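You operate a simulated robot arm through the tools that you are given. There is no shell and no other tool. Be economical: measure what you need, move in short steps, check, and stop when the job is done.

The job below is to be done with a simulated two-armed robot. You get a single attempt, and the scene is never put back.

Task
Wind two layers of blue tape round the striped block.
Fine: seat the roll on the round peg, push the blue clip shut on the tape and wind the green crank.
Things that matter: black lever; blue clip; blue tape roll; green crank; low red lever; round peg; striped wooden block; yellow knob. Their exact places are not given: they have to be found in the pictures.

Only the result counts: the job must be done as asked and must still hold three seconds after the hand-in. Knocking over, shifting, dropping, spilling or breaking anything else fails it.

Robot
Two 7-joint arms with two-finger parallel grippers on one trunk, on a base that drives. Base frame: it is fixed to the floor where the robot stands at the start and does not move with it; the origin is under the middle of the robot, x ahead of it, y to its left, z up. Units: mm, rad, N and s.
The left shoulder is at the start at [50, 165, 1080], the right one opposite. With the tool pointing down near the work surface each hand reaches from about 100 to 640 mm from the robot's upright axis, wherever it stands, measured 20 degrees to its own side. Places, roughly: black lever [-400, 1200, 400]; blue clip [-300, 1100, 600]; green crank [-200, 1200, 600]; low red lever [0, 1000, 600]; round peg [0, 1200, 500]; striped wooden block (10x10x6 cm) [-200, 1100, 600]; yellow knob [-400, 1000, 600]. Payload 3.91 kg a hand.
The TCP of each hand is the grasp point between the finger pads, 30 mm short of the fingertips. In the tool frame z runs along the fingers and y along their closing line. The gripper opens to 110 mm. The fingers are 20 mm wide and 10 mm thick; the gripper's body (48 by 112 mm) begins 55 mm behind the TCP.
Orientation is that of the tool frame in the base frame, as a unit quaternion [w, x, y, z]. With the fingers straight down and closing along the base's y, the tool's x points along the base's -x, its y along +y and its z along -z.

Tools
- The arms move only by the tool nudge_tool. It takes "left_moves", "right_moves" or both (then of equal length, played together; a hand with none holds still); each is a list of rows, each an object of numbers (a shift or turn left out is 0, a gripper value left out holds the last): "fingers": the finger opening in mm, from 0 to 110; "x", "y", "z": the shift along the tool's x, y, z in mm; "wx", "wy", "wz": the turn, a rotation vector about the tool's x, y, z in rad. In form: [{"fingers": .., "x": .., "y": .., "z": .., "wx": .., "wy": .., "wz": ..}, ...]. A call has 1 to 8 rows; each row is the pose to reach, as a shift and turn from the pose commanded when the call began, along the tool's axes at that moment. Each row takes 0.2 s and may step no farther than 50 mm and 0.15 rad from the row before; otherwise, or with a gripper value out of range, the whole call is refused. Where a pose cannot be reached the arm comes as near as it can. A force on the tool above 90 N (or 10 N above the force at the start of the call, whichever is more), or a blocked arm, ends the call early, and 0.2 s more pass. Each finger travels about 45 mm/s and halts on what it meets, pressing with about 31 N; the grip force reading is that of the motor and also rises with nothing between the fingers. The clock runs only during rows and for 0.2 s after the last one: add rows that repeat a pose to give the fingers time. It gives the time, the measured TCP pose, the force on the tool (base axes), the opening and the grip force at its end, in the units of the frame above (readings bear some noise), with the torque about the TCP (base axes, N m) and any sound that the robot's microphone picked up, and new pictures: "show" is both (left out), scene, wrist or none (wrist: the cameras of the hands that moved).
- Cameras (640 x 400 px; columns grow to the right, rows downward): "scene" is now at [109, 13.1, 1262.7]; the picture's right is [0.25, -0.97, 0.00], its down [-0.55, -0.14, -0.82] and it looks along [0.79, 0.20, -0.57] (base axes); focal length 279 px, centre (320, 200). "left" rides on the left gripper at [73, -17, -103] in its tool frame; the picture's right is [0.23, 0.97, 0.00], its down [-0.76, 0.18, -0.62] and it looks along [-0.61, 0.14, 0.78] (tool axes); focal length 222 px, centre (320, 200). "right" rides on the right gripper at [72, 17, -103] in its tool frame; the picture's right is [-0.23, 0.97, 0.00], its down [-0.76, -0.18, -0.62] and it looks along [-0.61, -0.14, 0.78] (tool axes); focal length 222 px, centre (320, 200).
- slide_trunk(by): slides the trunk up (or, below 0, down) by that many mm; the arms and the scene camera ride with it, the base frame stays. It gives what a move gives, with no picture.
- base_move(legs): drives the robot by 1 to 6 legs, each [ahead, left, turn to the left] in mm, mm and rad, along the robot's own axes; the way and the turn of a leg run together, so that a leg with both is an arc; at most 1500 mm and 3.142 rad a leg. The arms and the cameras ride along, it lands a little off, and it stops where it bumps. It gives what a move gives, and a new picture of the scene camera.
- pan_tilt(pan, tilt): turns the head with the scene camera to pan (to the left, within 1.396 rad either way) and tilt (down, from -0.506 to 1.204), counted from straight ahead of the robot. It gives what a move gives, and a new picture of the scene camera.
- probe_pixels(camera, pixels): for up to 12 pixels [column, row] of the newest picture of that camera ("zoom" is the newest enlarged one), the place [x, y, z] in the base frame of the surface seen there, good to about 2 mm, but the place of the scene camera against the robot may be out by one fixed shift of up to 25 mm in any direction. The clock stands still meanwhile.
- inspect(camera, box): a new picture of the part [left, top, right, bottom] of that camera's present view, enlarged. The clock stands still meanwhile.
- finish_job(): hands the job in; it is judged then, once.

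Go step by step. Measure first, check grasps and placings, and put right what went wrong. The budget is 80 turns and 260 pictures, counting those below and the enlarged ones. Unless the task says otherwise, let go and move clear before handing in, and close with one line.

The tools are called as name(argument=value, ...) on one line, values as JSON. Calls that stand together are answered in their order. nudge_tool: Moves the arms, as the interface text tells. Its arguments: {"type":"object","properties":{"left_moves":{"type":"array"},"right_moves":{"type":"array"},"show":{"type":"string","enum":["both","scene","wrist","none"]}},"required":[]} The other tools are called the same way: slide_trunk (by) slides the trunk up or down; base_move (legs) drives the base; pan_tilt (pan, tilt) turns the head that bears the scene camera; probe_pixels (camera, pixels) gives the place of the surface under pixels of a picture; inspect (camera, box) takes an enlarged picture of a part of a camera's view; finish_job () hands the job in.

At the start:

```text
time: 0.0
left_tcp_pos: [419.8, 345.3, 1044.5]
left_tcp_rot: [-0.001, 0.0, 1.0, 0.0]
left_ft_force: [0.1, -0.3, 0.8]
left_ft_torque: [-0.03, 0.0, 0.02]
left_opening: 110.2
left_grasp_force: 0.0
right_tcp_pos: [351.0, -21.4, 1104.4]
right_tcp_rot: [0.001, 0.0, 1.0, 0.0]
right_ft_force: [0.0, 0.6, 0.7]
right_ft_torque: [-0.01, -0.01, -0.02]
right_opening: 110.2
right_grasp_force: 0.1
trunk travel left (down, up): [-300.0, 203.0]
robot x, y, heading: [2.0, -1.2, 0.001]
head pan, tilt: [0.251, 0.609]
```

scene: 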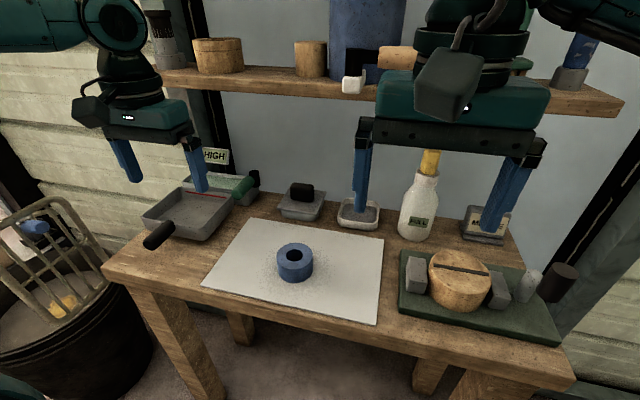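
right: 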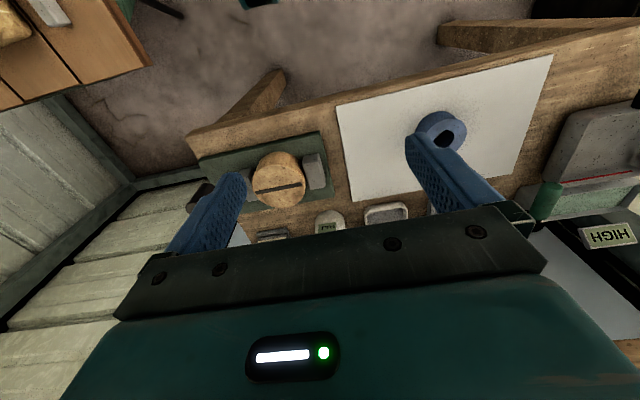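
left: 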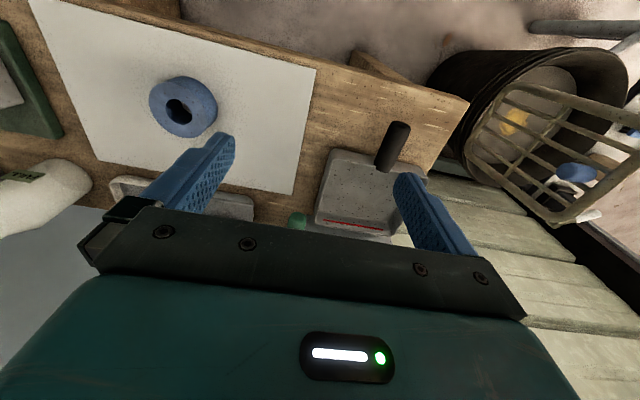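

The blue tape roll stands on the white sheet near pixel (295,262), and the winding station should be off to the left. I'll measure the roll and then turn the head left.

probe_pixels(camera="scene", pixels=[[295, 247], [280, 252], [311, 254], [295, 244], [293, 275], [240, 250], [350, 290]])

inspect(camera="scene", box=[220, 200, 380, 300])

pan_tilt(pan=1.39, tilt=0.5)

```text
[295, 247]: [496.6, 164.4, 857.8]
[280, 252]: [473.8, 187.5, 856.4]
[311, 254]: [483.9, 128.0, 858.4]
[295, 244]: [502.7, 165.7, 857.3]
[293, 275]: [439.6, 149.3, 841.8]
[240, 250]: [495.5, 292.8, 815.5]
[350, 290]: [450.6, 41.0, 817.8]
```

```text
4.00 times, centred on (300, 250) of scene
```

zoom: 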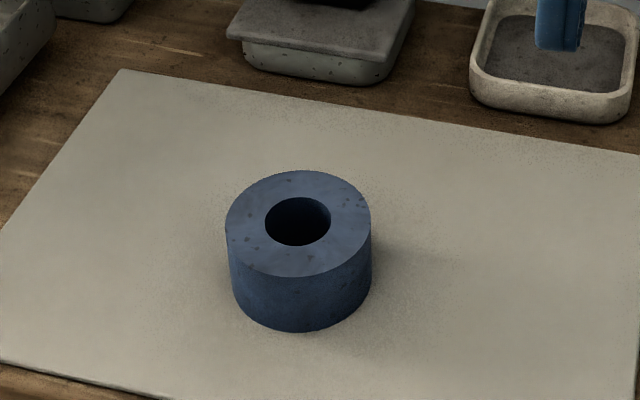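

```text
time: 1.4
left_tcp_pos: [419.1, 345.4, 1044.3]
left_tcp_rot: [0.0, -0.001, 1.0, 0.0]
left_ft_force: [0.2, -0.2, 0.1]
left_ft_torque: [0.03, -0.01, 0.0]
left_opening: 110.0
left_grasp_force: 0.2
right_tcp_pos: [352.1, -20.8, 1104.5]
right_tcp_rot: [-0.001, 0.0, 1.0, 0.0]
right_ft_force: [-0.6, -0.5, 0.7]
right_ft_torque: [-0.01, 0.01, 0.0]
right_opening: 110.0
right_grasp_force: 0.1
trunk travel left (down, up): [-300.0, 203.0]
robot x, y, heading: [1.1, -3.4, 0.003]
head pan, tilt: [1.389, 0.499]
```

scene: 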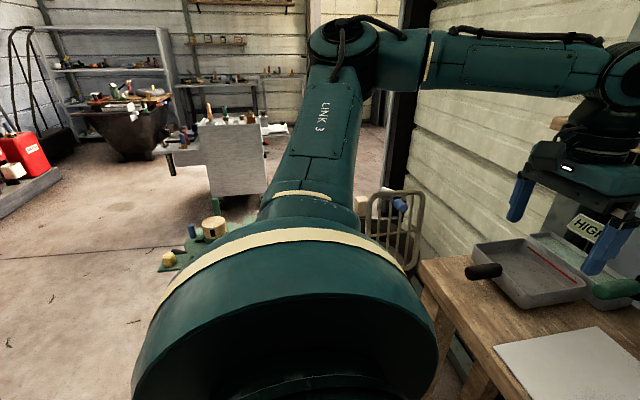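

The station is partly hidden behind the arm at around (200,240). I'll zoom there, and probe the roll from the left wrist camera, which doesn't carry the scene camera's shift.

inspect(camera="scene", box=[140, 190, 268, 270])

probe_pixels(camera="left", pixels=[[184, 82], [160, 90], [210, 96], [158, 122], [208, 118], [185, 128], [250, 100], [154, 104], [178, 80]])

probe_pixels(camera="scene", pixels=[[214, 225], [192, 232], [169, 260], [214, 217]])

inspect(camera="left", box=[130, 50, 258, 130])

```text
5.00 times, centred on (204, 230) of scene
```

zoom: 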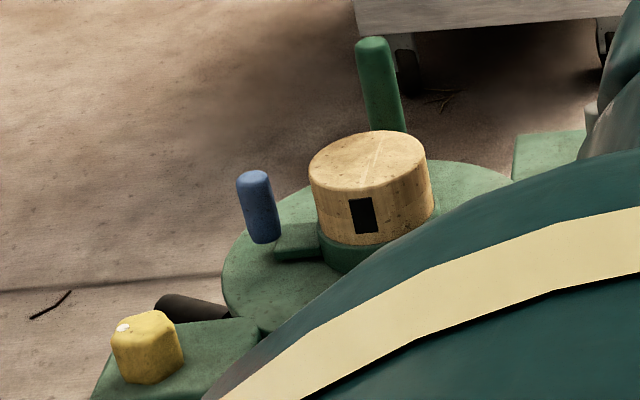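

```text
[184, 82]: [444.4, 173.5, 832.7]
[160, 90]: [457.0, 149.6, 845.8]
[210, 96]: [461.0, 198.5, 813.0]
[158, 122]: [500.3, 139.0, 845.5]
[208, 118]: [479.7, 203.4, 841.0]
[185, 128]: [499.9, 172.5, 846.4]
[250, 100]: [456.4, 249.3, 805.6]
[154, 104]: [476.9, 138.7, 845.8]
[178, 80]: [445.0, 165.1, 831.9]
```

```text
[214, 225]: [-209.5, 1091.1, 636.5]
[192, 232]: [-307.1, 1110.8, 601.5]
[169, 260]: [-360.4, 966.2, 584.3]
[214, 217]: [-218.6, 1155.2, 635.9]
```

```text
5.00 times, centred on (194, 90) of left
```

zoom: 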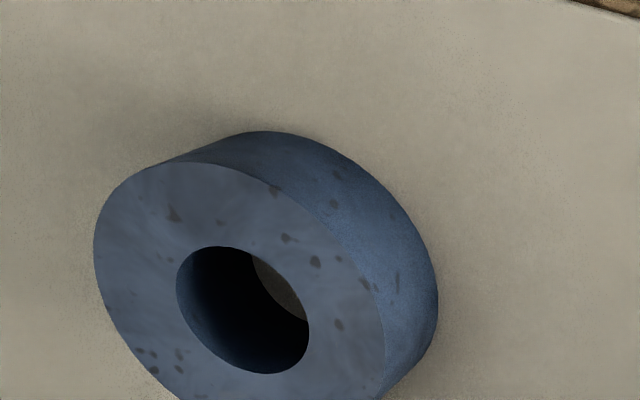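

The station is a green turntable carrying the block, at about [-210,1090,635]. Next I'll get precise rim points of the roll through the left zoom.

probe_pixels(camera="zoom", pixels=[[98, 245], [112, 205], [150, 177], [200, 166], [255, 182], [310, 222], [350, 270], [380, 340], [115, 310], [145, 360], [178, 280], [305, 340]])

pan_tilt(pan=1.39, tilt=0.9)

```text
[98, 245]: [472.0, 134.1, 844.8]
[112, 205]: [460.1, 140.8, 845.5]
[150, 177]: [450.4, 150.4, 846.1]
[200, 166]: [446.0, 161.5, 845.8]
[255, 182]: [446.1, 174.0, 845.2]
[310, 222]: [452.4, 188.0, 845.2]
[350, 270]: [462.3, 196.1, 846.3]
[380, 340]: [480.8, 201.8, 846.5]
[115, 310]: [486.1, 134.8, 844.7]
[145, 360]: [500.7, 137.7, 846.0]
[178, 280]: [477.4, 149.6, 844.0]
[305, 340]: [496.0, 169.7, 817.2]
```

```text
time: 2.2
left_tcp_pos: [417.7, 345.2, 1044.8]
left_tcp_rot: [0.0, -0.001, 1.0, -0.001]
left_ft_force: [0.5, 0.6, 0.7]
left_ft_torque: [-0.02, -0.02, -0.01]
left_opening: 110.0
left_grasp_force: 0.0
right_tcp_pos: [352.1, -21.3, 1103.7]
right_tcp_rot: [0.0, 0.0, 1.0, 0.0]
right_ft_force: [-0.9, -0.7, 0.0]
right_ft_torque: [-0.01, 0.0, 0.01]
right_opening: 109.9
right_grasp_force: 0.1
trunk travel left (down, up): [-300.0, 203.0]
robot x, y, heading: [1.4, 0.5, 0.001]
head pan, tilt: [1.389, 0.901]
```

scene: 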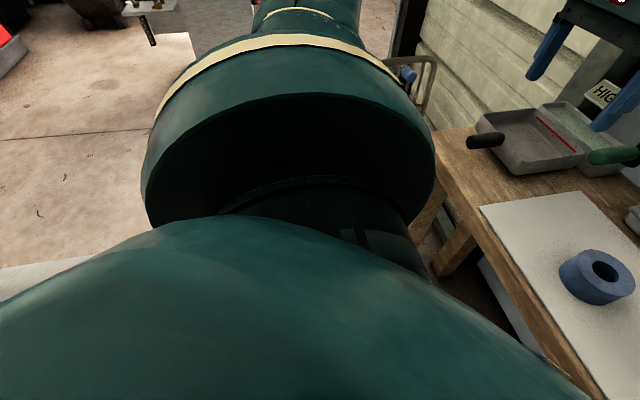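

The rim fit gives the roll's centre at about (479.5, 168), with outer diameter about 70, top at z 846 and table at 806. I'll bring the left hand above it.

nudge_tool(left_moves=[{"x": -15, "y": -44}, {"x": -31, "y": -88}, {"x": -46, "y": -132}, {"x": -61, "y": -177}, {"x": -61, "y": -177, "z": 40}, {"x": -61, "y": -177, "z": 80}, {"x": -61, "y": -177, "z": 120}, {"x": -61, "y": -177, "z": 120}], show="wrist")

```text
time: 4.0
left_tcp_pos: [481.3, 170.4, 923.0]
left_tcp_rot: [0.001, -0.001, 1.0, -0.001]
left_ft_force: [0.1, -0.8, 0.7]
left_ft_torque: [-0.01, 0.0, -0.03]
left_opening: 110.0
left_grasp_force: 0.0
right_tcp_pos: [351.6, -20.1, 1103.6]
right_tcp_rot: [0.0, 0.0, 1.0, 0.0]
right_ft_force: [0.3, -0.6, -0.7]
right_ft_torque: [0.01, 0.0, -0.03]
right_opening: 110.3
right_grasp_force: 0.0
trunk travel left (down, up): [-300.0, 203.0]
robot x, y, heading: [1.0, 0.0, 0.003]
head pan, tilt: [1.389, 0.901]
```

left: 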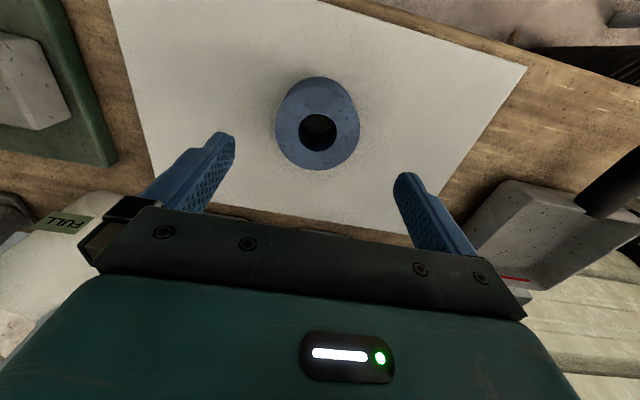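

probe_pixels(camera="left", pixels=[[278, 122], [357, 126], [318, 166], [320, 90], [302, 132], [335, 132], [318, 149], [400, 120]])

```text
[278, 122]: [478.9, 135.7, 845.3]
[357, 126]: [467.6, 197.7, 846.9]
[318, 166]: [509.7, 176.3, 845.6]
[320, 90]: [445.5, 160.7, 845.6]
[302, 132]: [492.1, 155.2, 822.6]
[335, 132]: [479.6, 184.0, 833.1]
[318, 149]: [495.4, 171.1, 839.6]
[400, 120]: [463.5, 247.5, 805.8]
```

The centre is confirmed at (479,168.5), so I'll go down to TCP z 842 and close.

nudge_tool(left_moves=[{"x": 2, "y": -2, "z": 40}, {"x": 2, "y": -2, "z": 81}, {"x": 2, "y": -2, "z": 81, "fingers": 60}, {"x": 2, "y": -2, "z": 81, "fingers": 60}, {"x": 2, "y": -2, "z": 81, "fingers": 60}, {"x": 2, "y": -2, "z": 81, "fingers": 60}], show="wrist")

```text
time: 5.4
left_tcp_pos: [469.6, 179.4, 849.8]
left_tcp_rot: [0.001, 0.0, 1.0, 0.0]
left_ft_force: [0.2, -0.2, 0.6]
left_ft_torque: [0.03, -0.03, -0.01]
left_opening: 70.6
left_grasp_force: 31.1
left hand out of reach, approached as far as the arm can: row 2, 3, 4, 5, 6
right_tcp_pos: [352.1, -21.9, 1103.3]
right_tcp_rot: [0.0, 0.001, 1.0, 0.0]
right_ft_force: [-0.9, 0.5, 0.3]
right_ft_torque: [0.03, -0.03, -0.03]
right_opening: 110.3
right_grasp_force: 0.1
trunk travel left (down, up): [-300.0, 203.0]
robot x, y, heading: [0.5, -1.4, 0.002]
head pan, tilt: [1.389, 0.901]
```

left: 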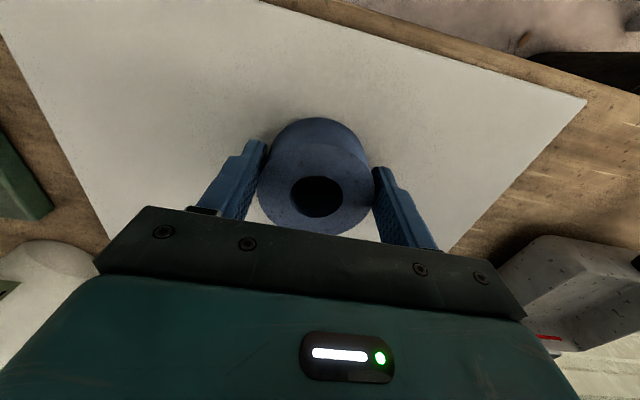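

The reach was limited, so the hand stopped at (470,179,850), though it is gripping at an opening of 70.6. I'll check where the roll sits in the fingers.

probe_pixels(camera="left", pixels=[[265, 180], [368, 180], [316, 230], [316, 150], [292, 195], [341, 195], [300, 220], [335, 220]])

inspect(camera="left", box=[200, 100, 440, 250])

```text
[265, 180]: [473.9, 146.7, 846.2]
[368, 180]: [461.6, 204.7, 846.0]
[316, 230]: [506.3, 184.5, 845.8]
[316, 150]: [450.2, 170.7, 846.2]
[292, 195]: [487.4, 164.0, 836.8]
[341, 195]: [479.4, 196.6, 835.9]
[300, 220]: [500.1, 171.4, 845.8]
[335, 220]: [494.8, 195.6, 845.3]
```

```text
2.67 times, centred on (320, 175) of left
```

zoom: 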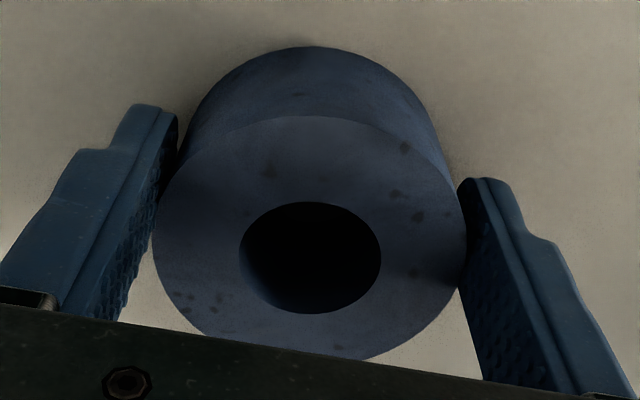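

The roll was centred in y by the grip (y≈180), but it sits about 8 mm ahead of the pad centre. I'll open, rise, lower the trunk by 80 to gain reach, and regrip squarely.

nudge_tool(left_moves=[{"fingers": 110}, {"fingers": 110}, {"fingers": 110}, {"fingers": 110}, {"fingers": 110}, {"z": -40}, {"z": -80}, {"z": -80}], show="none")

slide_trunk(by=-80)

nudge_tool(left_moves=[{"z": -50}, {"z": -50}], show="wrist")

```text
time: 7.2
left_tcp_pos: [470.0, 179.8, 930.1]
left_tcp_rot: [-0.001, 0.0, 1.0, 0.0]
left_ft_force: [-0.2, -0.4, 0.4]
left_ft_torque: [-0.04, -0.02, 0.02]
left_opening: 109.9
left_grasp_force: 0.1
right_tcp_pos: [350.6, -21.3, 1104.1]
right_tcp_rot: [0.0, 0.0, 1.0, 0.0]
right_ft_force: [0.4, 0.4, -1.0]
right_ft_torque: [-0.01, 0.0, -0.01]
right_opening: 110.0
right_grasp_force: 0.1
trunk travel left (down, up): [-300.0, 203.0]
robot x, y, heading: [-1.5, -1.1, -0.004]
head pan, tilt: [1.389, 0.901]
```

```text
time: 8.4
left_tcp_pos: [470.8, 180.2, 849.4]
left_tcp_rot: [0.0, 0.0, 1.0, -0.001]
left_ft_force: [0.1, 1.1, -0.2]
left_ft_torque: [-0.01, -0.02, -0.03]
left_opening: 109.9
left_grasp_force: 0.0
right_tcp_pos: [350.9, -20.9, 1025.2]
right_tcp_rot: [0.0, 0.0, 1.0, 0.0]
right_ft_force: [-0.4, 0.8, 0.6]
right_ft_torque: [-0.02, 0.0, -0.03]
right_opening: 110.2
right_grasp_force: 0.0
trunk travel left (down, up): [-220.0, 283.0]
robot x, y, heading: [-3.7, -4.1, 0.001]
head pan, tilt: [1.389, 0.901]
```

```text
time: 9.0
left_tcp_pos: [472.0, 180.2, 900.1]
left_tcp_rot: [0.0, 0.0, 1.0, 0.0]
left_ft_force: [-0.8, 0.1, 0.2]
left_ft_torque: [0.01, 0.0, 0.0]
left_opening: 110.1
left_grasp_force: 0.1
right_tcp_pos: [351.9, -21.4, 1023.6]
right_tcp_rot: [0.0, 0.0, 1.0, 0.0]
right_ft_force: [-0.1, -0.6, -0.3]
right_ft_torque: [0.03, -0.05, -0.01]
right_opening: 110.1
right_grasp_force: 0.1
trunk travel left (down, up): [-220.0, 283.0]
robot x, y, heading: [-0.0, -1.0, -0.002]
head pan, tilt: [1.389, 0.901]
```

left: 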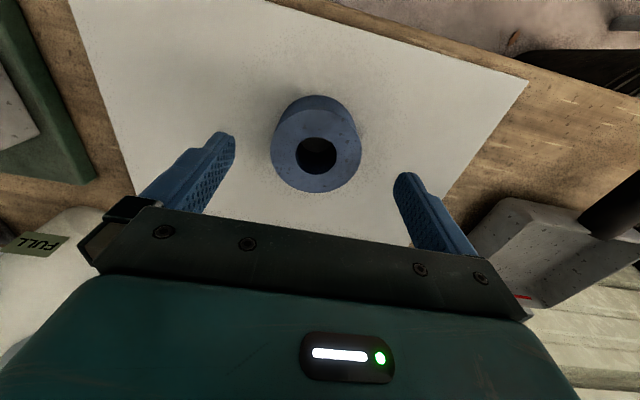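

The hand is above the roll again, so I'll re-measure it.

probe_pixels(camera="left", pixels=[[274, 145], [359, 145], [317, 188], [319, 110], [296, 155], [337, 155], [315, 174]])

```text
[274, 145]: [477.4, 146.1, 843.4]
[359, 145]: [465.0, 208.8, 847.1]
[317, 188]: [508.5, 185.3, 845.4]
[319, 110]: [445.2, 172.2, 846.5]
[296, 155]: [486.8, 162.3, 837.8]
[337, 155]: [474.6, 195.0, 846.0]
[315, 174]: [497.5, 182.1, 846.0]
```

The centre is about (478,179.5). I'll shift 6 mm ahead, descend and grip.

nudge_tool(left_moves=[{"x": -6, "z": 30}, {"x": -6, "z": 58}, {"x": -6, "z": 58, "fingers": 60}, {"x": -6, "z": 58, "fingers": 60}, {"x": -6, "z": 58, "fingers": 60}, {"x": -6, "z": 58, "fingers": 60}, {"x": -6, "z": 58, "fingers": 60}], show="none")

nudge_tool(left_moves=[{"z": -20}, {"z": -50}, {"z": -100}, {"z": -150}, {"z": -200}, {"z": -200}], show="both")

```text
time: 10.6
left_tcp_pos: [477.1, 180.2, 841.1]
left_tcp_rot: [-0.001, 0.0, 1.0, 0.0]
left_ft_force: [0.1, 0.6, -0.1]
left_ft_torque: [0.03, 0.03, -0.02]
left_opening: 70.4
left_grasp_force: 30.7
right_tcp_pos: [351.7, -20.3, 1023.5]
right_tcp_rot: [0.0, 0.0, 1.0, 0.0]
right_ft_force: [0.2, 0.0, 0.1]
right_ft_torque: [-0.04, 0.02, 0.03]
right_opening: 110.0
right_grasp_force: 0.1
trunk travel left (down, up): [-220.0, 283.0]
robot x, y, heading: [-0.4, 1.6, -0.0]
head pan, tilt: [1.389, 0.901]
```

```text
time: 12.0
left_tcp_pos: [475.7, 179.2, 1042.0]
left_tcp_rot: [0.0, -0.001, 1.0, 0.001]
left_ft_force: [-0.1, -0.5, -0.6]
left_ft_torque: [0.02, 0.0, -0.01]
left_opening: 70.7
left_grasp_force: 31.0
right_tcp_pos: [351.8, -20.6, 1024.2]
right_tcp_rot: [0.0, -0.001, 1.0, 0.0]
right_ft_force: [-1.0, 0.2, 0.1]
right_ft_torque: [-0.02, 0.03, 0.0]
right_opening: 110.0
right_grasp_force: 0.0
trunk travel left (down, up): [-220.0, 283.0]
robot x, y, heading: [-0.2, 5.5, -0.001]
head pan, tilt: [1.389, 0.901]
```

scene: 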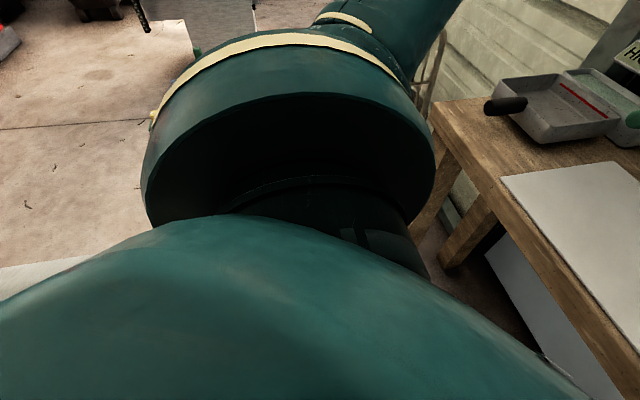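
left: 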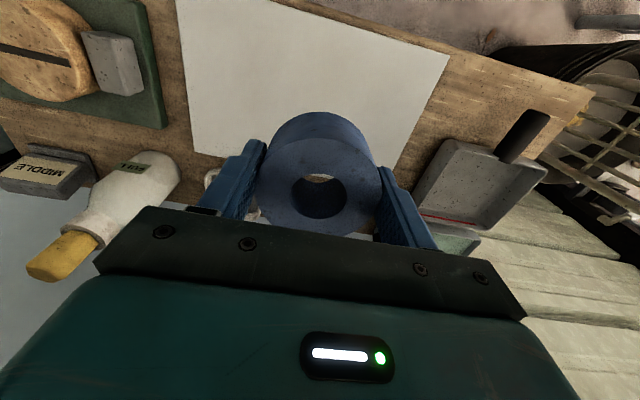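

The roll is held: its bottom is 36 mm under the TCP and its top 4 mm above. I'll pull the left hand in and turn the base left to face the station.

nudge_tool(left_moves=[{"x": 40}, {"x": 80, "y": 20}, {"x": 120, "y": 40}, {"x": 140, "y": 60}], show="none")

pan_tilt(pan=0.0, tilt=0.5)

base_move(legs=[[-100, 0, 0], [0, 0, 1.57]])

```text
time: 13.0
left_tcp_pos: [336.2, 240.7, 1040.5]
left_tcp_rot: [0.001, 0.0, 1.0, 0.0]
left_ft_force: [0.4, -0.1, -0.6]
left_ft_torque: [0.05, 0.0, 0.02]
left_opening: 70.5
left_grasp_force: 31.1
right_tcp_pos: [351.8, -21.1, 1023.5]
right_tcp_rot: [0.0, 0.0, 1.0, 0.0]
right_ft_force: [1.1, 0.3, -0.1]
right_ft_torque: [0.01, 0.02, 0.01]
right_opening: 110.0
right_grasp_force: 0.0
trunk travel left (down, up): [-220.0, 283.0]
robot x, y, heading: [-0.7, -2.0, 0.003]
head pan, tilt: [1.389, 0.901]
```

```text
time: 14.5
left_tcp_pos: [337.3, 238.9, 1040.1]
left_tcp_rot: [-0.001, -0.001, 1.0, 0.0]
left_ft_force: [-0.4, -0.2, -0.6]
left_ft_torque: [0.02, -0.04, 0.02]
left_opening: 70.5
left_grasp_force: 30.4
right_tcp_pos: [352.4, -21.4, 1023.6]
right_tcp_rot: [0.0, 0.001, 1.0, 0.0]
right_ft_force: [-0.1, -0.1, 0.6]
right_ft_torque: [0.0, -0.03, 0.02]
right_opening: 109.8
right_grasp_force: 0.1
trunk travel left (down, up): [-220.0, 283.0]
robot x, y, heading: [-0.2, -1.3, -0.001]
head pan, tilt: [0.0, 0.499]
```

scene: 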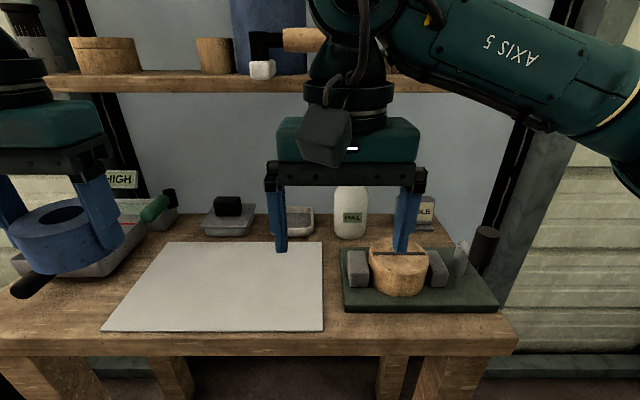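

```text
time: 19.5
left_tcp_pos: [-338.4, 336.8, 1040.2]
left_tcp_rot: [0.0, 0.708, -0.706, 0.0]
left_ft_force: [0.0, -0.8, -1.1]
left_ft_torque: [0.02, 0.03, -0.01]
left_opening: 70.5
left_grasp_force: 31.3
right_tcp_pos: [-77.0, 350.7, 1023.5]
right_tcp_rot: [0.0, 0.707, -0.707, 0.0]
right_ft_force: [0.9, -0.2, -0.2]
right_ft_torque: [-0.01, -0.03, 0.03]
right_opening: 110.2
right_grasp_force: 0.0
trunk travel left (down, up): [-220.0, 283.0]
robot x, y, heading: [-98.9, -1.4, 1.574]
head pan, tilt: [0.0, 0.499]
```

scene: 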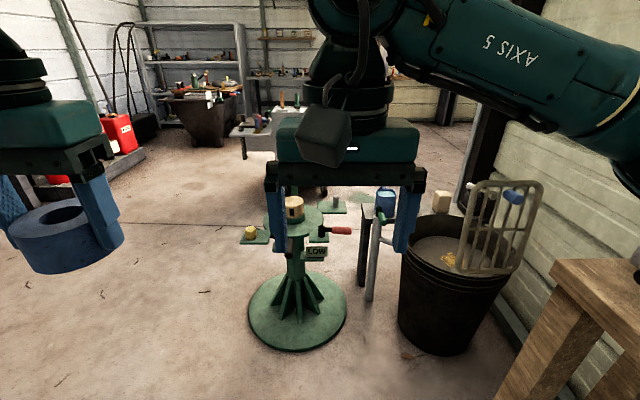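

The station is a green pedestal near pixel (295,230). I'll drive 350 mm toward it, move the right hand aside to clear the view, and look closer.

nudge_tool(right_moves=[{"y": -45}, {"y": -90}, {"y": -135}, {"y": -180}, {"y": -220}], show="none")

base_move(legs=[[350, 0, 0]])

inspect(camera="scene", box=[200, 200, 440, 350])

```text
time: 20.7
left_tcp_pos: [-338.2, 335.9, 1039.6]
left_tcp_rot: [-0.001, 0.708, -0.706, -0.001]
left_ft_force: [0.7, 0.8, -0.9]
left_ft_torque: [0.0, -0.01, -0.01]
left_opening: 70.7
left_grasp_force: 30.9
right_tcp_pos: [142.3, 349.6, 1026.0]
right_tcp_rot: [0.0, 0.708, -0.707, -0.001]
right_ft_force: [-0.2, 0.9, -1.4]
right_ft_torque: [-0.03, -0.01, 0.01]
right_opening: 110.2
right_grasp_force: 0.1
trunk travel left (down, up): [-220.0, 283.0]
robot x, y, heading: [-100.4, -1.5, 1.575]
head pan, tilt: [0.0, 0.499]
```

```text
time: 22.9
left_tcp_pos: [-339.8, 681.3, 1040.2]
left_tcp_rot: [-0.001, 0.708, -0.706, 0.0]
left_ft_force: [0.4, 0.5, 0.4]
left_ft_torque: [0.02, 0.0, 0.01]
left_opening: 70.2
left_grasp_force: 30.8
right_tcp_pos: [139.0, 695.0, 1026.5]
right_tcp_rot: [0.0, 0.708, -0.706, 0.0]
right_ft_force: [0.1, -0.8, 0.0]
right_ft_torque: [0.0, 0.0, 0.01]
right_opening: 109.8
right_grasp_force: 0.1
trunk travel left (down, up): [-220.0, 283.0]
robot x, y, heading: [-98.0, 345.2, 1.569]
head pan, tilt: [0.0, 0.499]
```

scene: 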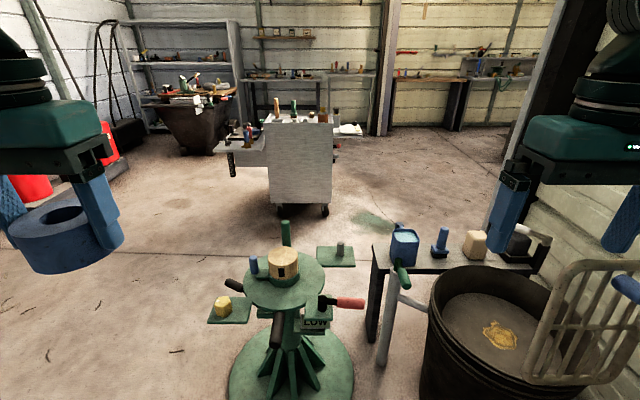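

```text
2.67 times, centred on (320, 275) of scene
```

zoom: 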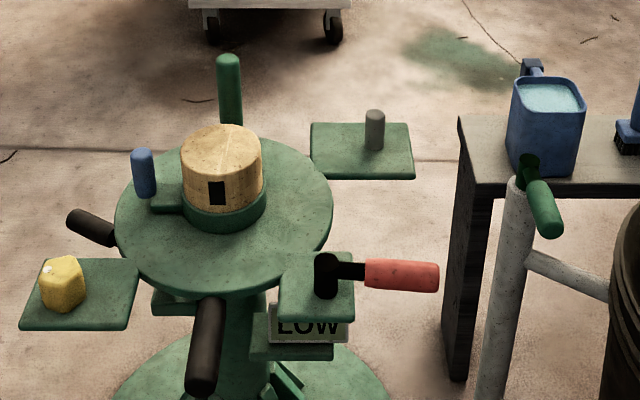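

I can now see the grey round peg on the back-right plate (zoom 375,130), the blue clip left of the block, the green crank handle at the back, the yellow knob, the red lever and two black handles. I'll probe them.

probe_pixels(camera="zoom", pixels=[[374, 114], [374, 140], [340, 160], [400, 160], [142, 153], [145, 185], [228, 60], [232, 115], [220, 140], [165, 200], [217, 193], [220, 260]])

probe_pixels(camera="zoom", pixels=[[62, 270], [100, 305], [326, 260], [400, 275], [435, 275], [90, 228], [207, 310], [200, 375], [300, 300], [120, 215], [330, 205], [315, 130]])

inspect(camera="scene", box=[230, 205, 330, 305])

```text
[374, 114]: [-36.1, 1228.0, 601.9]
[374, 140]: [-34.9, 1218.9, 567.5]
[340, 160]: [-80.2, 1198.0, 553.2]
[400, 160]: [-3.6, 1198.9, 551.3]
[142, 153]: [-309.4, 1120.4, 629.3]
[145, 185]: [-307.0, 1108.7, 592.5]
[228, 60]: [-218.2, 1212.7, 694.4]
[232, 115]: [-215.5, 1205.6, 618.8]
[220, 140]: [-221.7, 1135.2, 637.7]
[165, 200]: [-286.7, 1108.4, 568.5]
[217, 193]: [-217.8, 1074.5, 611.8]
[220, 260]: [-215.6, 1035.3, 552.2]
```

```text
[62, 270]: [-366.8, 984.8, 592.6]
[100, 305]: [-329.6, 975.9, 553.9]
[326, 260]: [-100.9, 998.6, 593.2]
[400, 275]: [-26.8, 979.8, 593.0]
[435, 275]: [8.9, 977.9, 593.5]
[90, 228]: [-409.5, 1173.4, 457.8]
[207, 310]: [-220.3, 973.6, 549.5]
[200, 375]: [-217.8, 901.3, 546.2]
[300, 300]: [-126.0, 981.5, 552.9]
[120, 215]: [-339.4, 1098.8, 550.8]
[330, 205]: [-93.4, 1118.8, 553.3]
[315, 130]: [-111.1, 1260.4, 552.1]
```

```text
4.00 times, centred on (280, 255) of scene
```

zoom: 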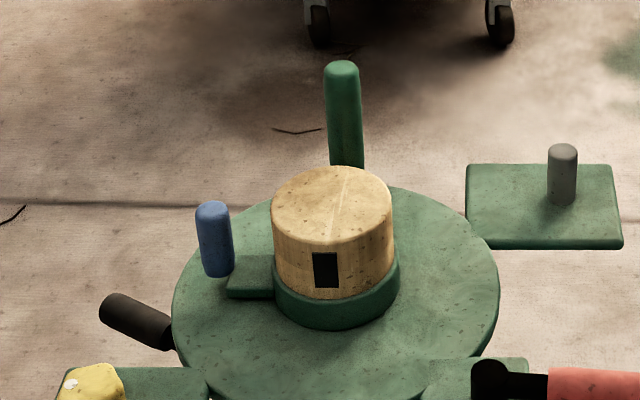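

Everything sits on the turntable around (-216,1110), with the peg at about (-36,1222). Before choosing where to stand I need the floor obstacles, so I'll probe the flange, bin, side table and cart, then look down for my own footprint.

probe_pixels(camera="scene", pixels=[[232, 375], [353, 370], [270, 345], [430, 355], [440, 290], [372, 335], [385, 362], [280, 206], [325, 210], [400, 245], [376, 245], [530, 300]])

pan_tilt(pan=0.0, tilt=1.1)

```text
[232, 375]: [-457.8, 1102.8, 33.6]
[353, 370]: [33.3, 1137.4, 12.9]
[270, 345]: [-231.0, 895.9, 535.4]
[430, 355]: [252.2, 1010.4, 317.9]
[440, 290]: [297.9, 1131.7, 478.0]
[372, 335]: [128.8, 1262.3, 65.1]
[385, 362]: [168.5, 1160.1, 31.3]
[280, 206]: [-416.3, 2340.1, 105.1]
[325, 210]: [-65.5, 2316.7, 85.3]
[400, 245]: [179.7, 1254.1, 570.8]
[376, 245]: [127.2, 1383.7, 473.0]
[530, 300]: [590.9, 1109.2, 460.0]
```

```text
time: 23.9
left_tcp_pos: [-339.2, 681.0, 1040.5]
left_tcp_rot: [-0.001, 0.708, -0.706, 0.0]
left_ft_force: [0.4, -0.4, -0.4]
left_ft_torque: [0.0, 0.01, -0.01]
left_opening: 70.6
left_grasp_force: 31.3
right_tcp_pos: [140.4, 694.6, 1025.0]
right_tcp_rot: [0.0, 0.707, -0.707, -0.001]
right_ft_force: [-0.5, -0.4, -0.4]
right_ft_torque: [-0.02, 0.0, 0.0]
right_opening: 109.9
right_grasp_force: 0.0
trunk travel left (down, up): [-220.0, 283.0]
robot x, y, heading: [-99.8, 345.5, 1.572]
head pan, tilt: [0.0, 1.1]
```

scene: 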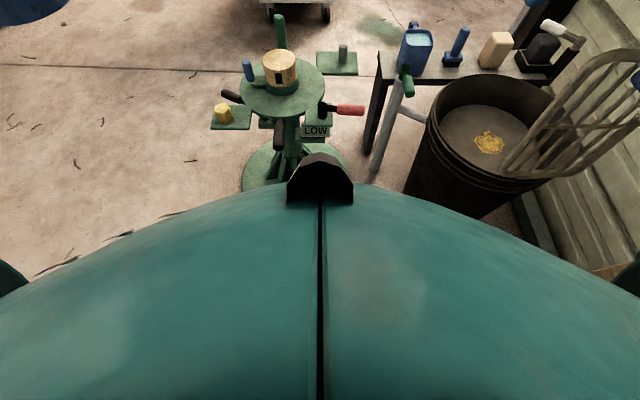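

The pedestal's floor flange has a radius of about 240 around (-213,1110), so how close I can stand depends on my own base. I'll tilt the right hand's camera back to see it.

nudge_tool(right_moves=[{"wy": 0.15}, {"wy": 0.3}, {"wy": 0.45}, {"wy": 0.6}, {"wy": 0.75}, {"wy": 0.9}], show="wrist")

```text
time: 25.4
left_tcp_pos: [-337.9, 680.8, 1039.8]
left_tcp_rot: [-0.001, 0.708, -0.706, 0.0]
left_ft_force: [-0.5, 0.1, 0.0]
left_ft_torque: [0.03, -0.01, -0.01]
left_opening: 70.6
left_grasp_force: 30.8
right_tcp_pos: [124.6, 685.3, 1021.6]
right_tcp_rot: [0.292, 0.645, -0.644, 0.29]
right_ft_force: [0.5, 0.5, -0.1]
right_ft_torque: [0.01, -0.01, -0.01]
right_opening: 109.7
right_grasp_force: 0.0
right hand out of reach, approached as far as the arm can: row 6
trunk travel left (down, up): [-220.0, 283.0]
robot x, y, heading: [-100.6, 342.5, 1.571]
head pan, tilt: [0.0, 1.1]
```

right: 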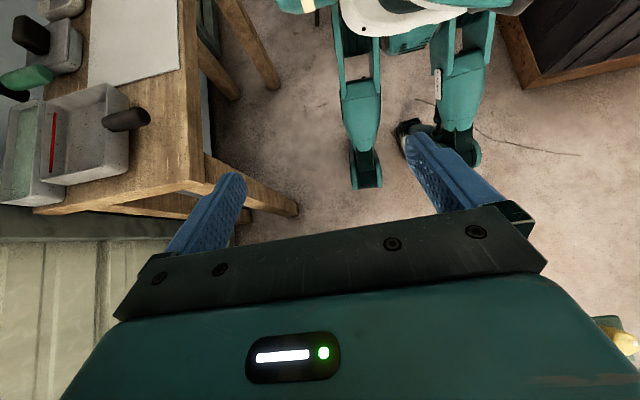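

The robot stands on two legs, with feet at pixels (368,180) and (440,145). I'll measure how far forward the feet and knees reach.

probe_pixels(camera="right", pixels=[[368, 184], [355, 184], [381, 183], [360, 90], [405, 122], [475, 160], [455, 90], [385, 20]])

inspect(camera="right", box=[300, 0, 540, 200])

```text
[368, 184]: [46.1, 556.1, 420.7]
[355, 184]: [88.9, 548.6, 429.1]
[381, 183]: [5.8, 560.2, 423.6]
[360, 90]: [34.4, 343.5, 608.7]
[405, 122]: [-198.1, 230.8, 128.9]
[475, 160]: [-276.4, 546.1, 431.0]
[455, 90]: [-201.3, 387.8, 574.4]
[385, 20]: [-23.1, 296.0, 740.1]
```

```text
2.00 times, centred on (420, 100) of right
```

zoom: 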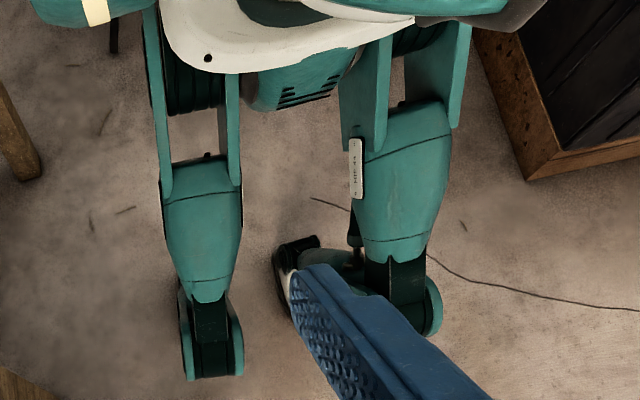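

The knees reach about 205 mm ahead of the axis at z 420, so I can stand with them over the flange. I'll straighten and tuck the right hand, then drive to about (50,690) for the peg.

nudge_tool(right_moves=[{"wy": -0.15}, {"wy": -0.3}, {"wy": -0.45}, {"wy": -0.6}, {"wy": -0.75}, {"wy": -0.85}], show="none")

nudge_tool(right_moves=[{"x": 40}, {"x": 80}, {"x": 110}], show="none")

base_move(legs=[[300, -150, 0]])

slide_trunk(by=-100)

pan_tilt(pan=0.1, tilt=0.8)

```text
time: 26.8
left_tcp_pos: [-338.7, 680.4, 1040.2]
left_tcp_rot: [-0.001, 0.708, -0.706, 0.0]
left_ft_force: [-0.2, -0.2, -0.5]
left_ft_torque: [-0.01, -0.03, -0.03]
left_opening: 70.6
left_grasp_force: 31.0
right_tcp_pos: [124.6, 684.8, 1022.0]
right_tcp_rot: [-0.001, 0.707, -0.707, -0.002]
right_ft_force: [0.9, 0.5, 0.3]
right_ft_torque: [0.0, -0.01, 0.01]
right_opening: 110.0
right_grasp_force: 0.1
trunk travel left (down, up): [-220.0, 283.0]
robot x, y, heading: [-104.4, 342.8, 1.575]
head pan, tilt: [0.0, 1.1]
```

```text
time: 27.6
left_tcp_pos: [-338.7, 679.7, 1040.2]
left_tcp_rot: [0.0, 0.708, -0.706, -0.001]
left_ft_force: [0.2, -0.1, -1.2]
left_ft_torque: [0.01, -0.04, 0.01]
left_opening: 70.8
left_grasp_force: 31.4
right_tcp_pos: [125.3, 576.5, 1021.2]
right_tcp_rot: [0.0, -0.707, 0.707, 0.001]
right_ft_force: [-0.5, -0.1, 0.0]
right_ft_torque: [0.03, 0.03, 0.01]
right_opening: 109.9
right_grasp_force: 0.1
trunk travel left (down, up): [-220.0, 283.0]
robot x, y, heading: [-98.4, 346.9, 1.572]
head pan, tilt: [0.0, 1.1]
```

```text
time: 29.7
left_tcp_pos: [-189.6, 975.4, 1040.5]
left_tcp_rot: [0.0, 0.709, -0.706, 0.001]
left_ft_force: [-0.2, -0.2, -1.1]
left_ft_torque: [-0.01, 0.01, -0.01]
left_opening: 70.7
left_grasp_force: 30.9
right_tcp_pos: [274.6, 870.9, 1020.7]
right_tcp_rot: [0.0, 0.707, -0.707, -0.001]
right_ft_force: [0.1, -0.2, -0.2]
right_ft_torque: [0.01, 0.03, -0.01]
right_opening: 110.1
right_grasp_force: 0.1
trunk travel left (down, up): [-220.0, 283.0]
robot x, y, heading: [51.3, 639.1, 1.574]
head pan, tilt: [0.0, 1.1]
```

scene: 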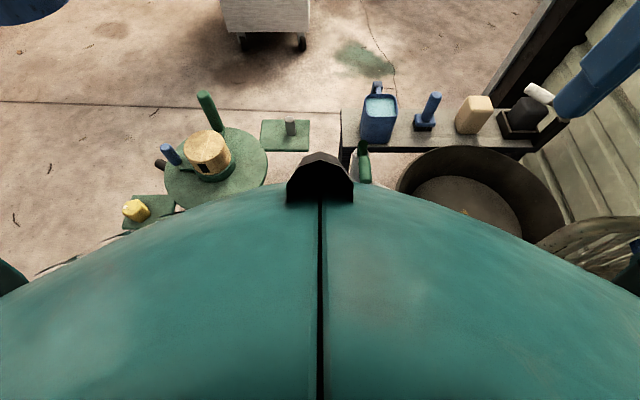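

```text
time: 31.1
left_tcp_pos: [-189.7, 976.3, 940.4]
left_tcp_rot: [-0.001, 0.709, -0.706, -0.001]
left_ft_force: [-0.3, -0.4, -0.6]
left_ft_torque: [-0.02, -0.03, -0.01]
left_opening: 70.7
left_grasp_force: 30.6
right_tcp_pos: [274.2, 872.2, 921.0]
right_tcp_rot: [0.0, 0.707, -0.707, -0.001]
right_ft_force: [0.4, -0.8, 0.0]
right_ft_torque: [0.01, 0.0, 0.0]
right_opening: 110.0
right_grasp_force: 0.1
trunk travel left (down, up): [-120.0, 383.0]
robot x, y, heading: [51.3, 638.3, 1.576]
head pan, tilt: [0.0, 1.1]
```

```text
time: 31.9
left_tcp_pos: [-189.5, 976.4, 940.3]
left_tcp_rot: [-0.001, 0.708, -0.706, 0.0]
left_ft_force: [-0.2, -0.6, -0.6]
left_ft_torque: [0.01, -0.01, 0.0]
left_opening: 70.7
left_grasp_force: 31.0
right_tcp_pos: [273.8, 869.9, 919.7]
right_tcp_rot: [0.0, 0.708, -0.707, -0.001]
right_ft_force: [0.7, 1.0, 0.5]
right_ft_torque: [-0.02, -0.02, -0.01]
right_opening: 109.7
right_grasp_force: 0.1
trunk travel left (down, up): [-120.0, 383.0]
robot x, y, heading: [49.6, 639.0, 1.572]
head pan, tilt: [0.099, 0.799]
```

scene: 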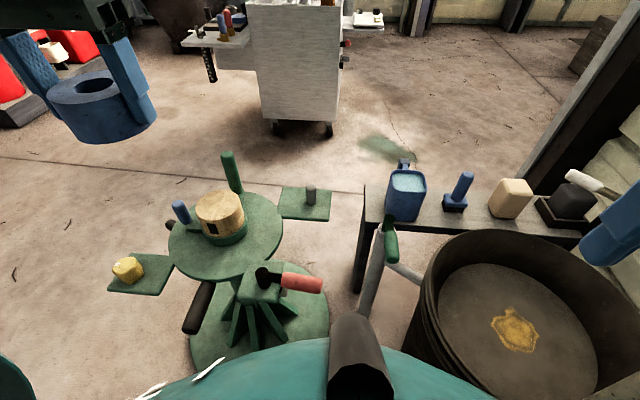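

The scene shows the peg near (311,195). I'll bring the left hand beside it, at about (-150,1190), so the wrist camera can measure the peg without the roll hiding it.

nudge_tool(left_moves=[{"x": -45, "y": -8}, {"x": -90, "y": -16}, {"x": -135, "y": -24}, {"x": -180, "y": -32}, {"x": -215, "y": -40, "z": 20}, {"x": -215, "y": -40, "z": 60}, {"x": -215, "y": -40, "z": 60}], show="wrist")

```text
time: 33.5
left_tcp_pos: [-157.6, 1176.0, 876.6]
left_tcp_rot: [0.0, 0.708, -0.706, -0.001]
left_ft_force: [0.1, -0.3, -1.2]
left_ft_torque: [-0.01, 0.02, 0.02]
left_opening: 70.8
left_grasp_force: 30.8
left hand out of reach, approached as far as the arm can: row 4, 5, 6, 7
right_tcp_pos: [275.3, 870.9, 921.6]
right_tcp_rot: [0.0, -0.707, 0.707, 0.001]
right_ft_force: [0.3, -0.1, 0.5]
right_ft_torque: [-0.01, 0.0, 0.03]
right_opening: 109.9
right_grasp_force: 0.0
trunk travel left (down, up): [-120.0, 383.0]
robot x, y, heading: [46.3, 638.6, 1.572]
head pan, tilt: [0.099, 0.799]
```

left: 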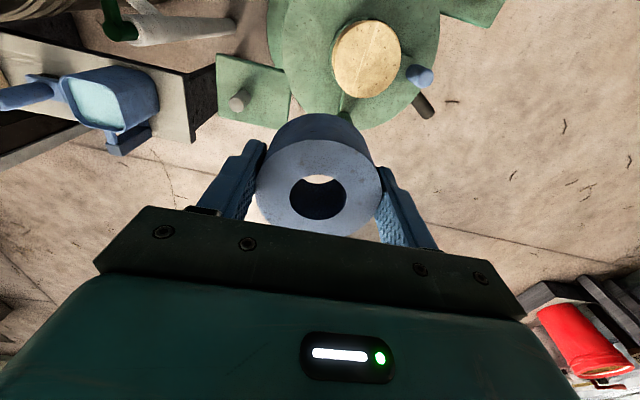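

The peg (240,100), block, clip (418,75) and crank are all in the wrist view, so I'll probe them from here.

inspect(camera="left", box=[200, 0, 480, 140])

probe_pixels(camera="left", pixels=[[243, 94], [238, 106], [234, 99], [220, 100], [260, 120], [290, 90], [340, 55], [398, 50], [416, 74], [422, 108], [346, 112], [430, 50]])

```text
2.29 times, centred on (340, 70) of left
```

zoom: 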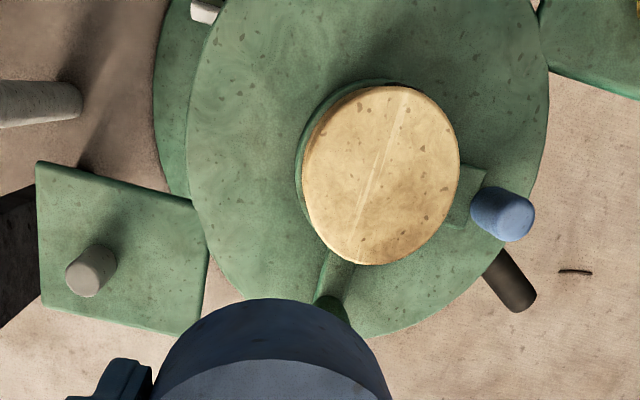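

```text
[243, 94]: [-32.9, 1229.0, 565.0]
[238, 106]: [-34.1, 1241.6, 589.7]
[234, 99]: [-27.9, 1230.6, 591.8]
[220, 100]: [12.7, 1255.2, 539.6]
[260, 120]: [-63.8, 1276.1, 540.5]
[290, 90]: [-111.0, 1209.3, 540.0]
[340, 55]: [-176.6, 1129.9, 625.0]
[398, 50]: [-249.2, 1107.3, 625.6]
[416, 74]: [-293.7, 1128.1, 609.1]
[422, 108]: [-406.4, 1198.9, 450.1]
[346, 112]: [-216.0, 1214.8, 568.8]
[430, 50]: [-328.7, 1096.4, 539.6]
```

I'll refine the peg top, block centre, clip top and crank from the zoomed picture.

probe_pixels(camera="zoom", pixels=[[84, 281], [68, 276], [100, 285], [84, 295], [306, 190], [457, 165], [390, 88], [370, 262], [490, 225], [500, 190], [530, 215], [460, 205]])

```text
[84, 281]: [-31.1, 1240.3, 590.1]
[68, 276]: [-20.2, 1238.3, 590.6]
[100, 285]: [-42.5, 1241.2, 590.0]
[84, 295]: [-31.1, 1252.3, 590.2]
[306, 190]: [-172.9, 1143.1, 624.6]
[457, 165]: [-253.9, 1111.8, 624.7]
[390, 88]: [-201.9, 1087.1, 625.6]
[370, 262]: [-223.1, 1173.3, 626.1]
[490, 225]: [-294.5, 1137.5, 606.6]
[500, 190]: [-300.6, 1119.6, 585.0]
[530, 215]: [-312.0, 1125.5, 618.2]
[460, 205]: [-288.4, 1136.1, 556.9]
```

The peg is at (-31,1240), about 24 mm wide with its top at z 590. That is too far from here, so I'll probe the nearby pole and green handle and then drive 90 mm further ahead.

probe_pixels(camera="scene", pixels=[[390, 232], [391, 258], [372, 285], [365, 312], [310, 290], [320, 285], [430, 270], [415, 340], [355, 345]])

base_move(legs=[[90, 0, 0]])

```text
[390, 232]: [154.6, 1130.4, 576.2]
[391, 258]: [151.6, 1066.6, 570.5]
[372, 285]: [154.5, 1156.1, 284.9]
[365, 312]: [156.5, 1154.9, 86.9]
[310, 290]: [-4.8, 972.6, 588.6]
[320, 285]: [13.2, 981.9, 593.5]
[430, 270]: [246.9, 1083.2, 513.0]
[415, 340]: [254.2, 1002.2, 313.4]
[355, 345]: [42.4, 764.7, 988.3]
```

```text
time: 34.4
left_tcp_pos: [-158.8, 1192.3, 873.9]
left_tcp_rot: [0.002, 0.71, -0.704, -0.001]
left_ft_force: [0.5, 0.6, -0.9]
left_ft_torque: [0.04, -0.01, 0.04]
left_opening: 70.9
left_grasp_force: 30.7
right_tcp_pos: [274.4, 890.1, 921.7]
right_tcp_rot: [0.0, 0.709, -0.705, 0.0]
right_ft_force: [-0.3, 0.4, 0.0]
right_ft_torque: [-0.03, -0.05, 0.0]
right_opening: 110.0
right_grasp_force: 0.1
trunk travel left (down, up): [-120.0, 383.0]
robot x, y, heading: [56.4, 656.9, 1.58]
head pan, tilt: [0.099, 0.799]
stopped in leg 1: the robot was blocked; the commanded pose is now the measured one
```

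scene: 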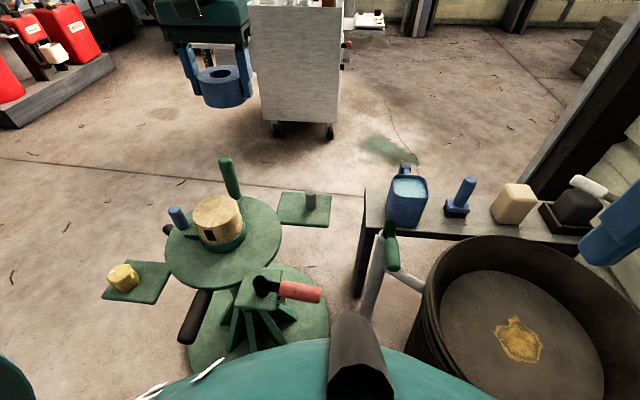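

I was blocked at y≈657, which suggests a footprint radius of about 300 against the flange. Reach is better with the hand well below the shoulder, so I'll back off slightly, move the hand over the peg's x, lower it, and see how far ahead it gets.

base_move(legs=[[-8, 0, 0]])

nudge_tool(left_moves=[{"y": -43}, {"y": -86}, {"y": -125}, {"y": -125, "z": 50}, {"y": -125, "z": 100}, {"y": -125, "z": 150}, {"y": -125, "z": 150, "x": -40}, {"y": -125, "z": 150, "x": -40}], show="wrist")

```text
time: 35.1
left_tcp_pos: [-159.4, 1184.4, 874.0]
left_tcp_rot: [0.002, 0.71, -0.704, 0.0]
left_ft_force: [0.4, -0.2, -2.2]
left_ft_torque: [-0.01, 0.0, 0.03]
left_opening: 70.7
left_grasp_force: 31.2
right_tcp_pos: [275.0, 882.8, 919.7]
right_tcp_rot: [0.0, 0.709, -0.705, -0.001]
right_ft_force: [-0.3, 0.3, 0.0]
right_ft_torque: [0.01, 0.04, -0.04]
right_opening: 110.2
right_grasp_force: 0.0
trunk travel left (down, up): [-120.0, 383.0]
robot x, y, heading: [50.4, 648.3, 1.577]
head pan, tilt: [0.099, 0.799]
```

scene: 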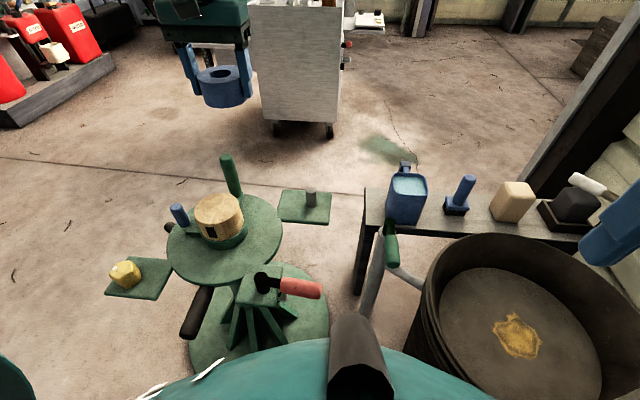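

```text
time: 36.9
left_tcp_pos: [-115.9, 1146.0, 750.1]
left_tcp_rot: [0.001, 0.711, -0.704, 0.0]
left_ft_force: [0.4, 0.0, -0.7]
left_ft_torque: [-0.01, 0.02, 0.0]
left_opening: 70.6
left_grasp_force: 30.7
left hand out of reach, approached as far as the arm can: row 1, 2, 3, 4, 5, 6, 7, 8
right_tcp_pos: [274.5, 882.5, 921.1]
right_tcp_rot: [0.001, 0.71, -0.705, -0.002]
right_ft_force: [-0.7, 0.0, 0.2]
right_ft_torque: [0.03, -0.04, 0.0]
right_opening: 110.1
right_grasp_force: 0.0
trunk travel left (down, up): [-120.0, 383.0]
robot x, y, heading: [52.2, 653.1, 1.577]
head pan, tilt: [0.099, 0.799]
```

left: 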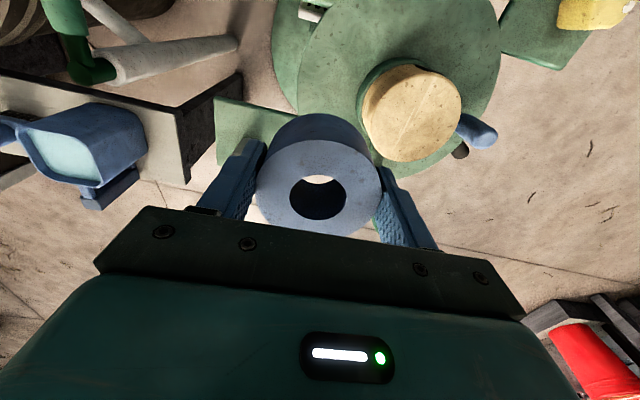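

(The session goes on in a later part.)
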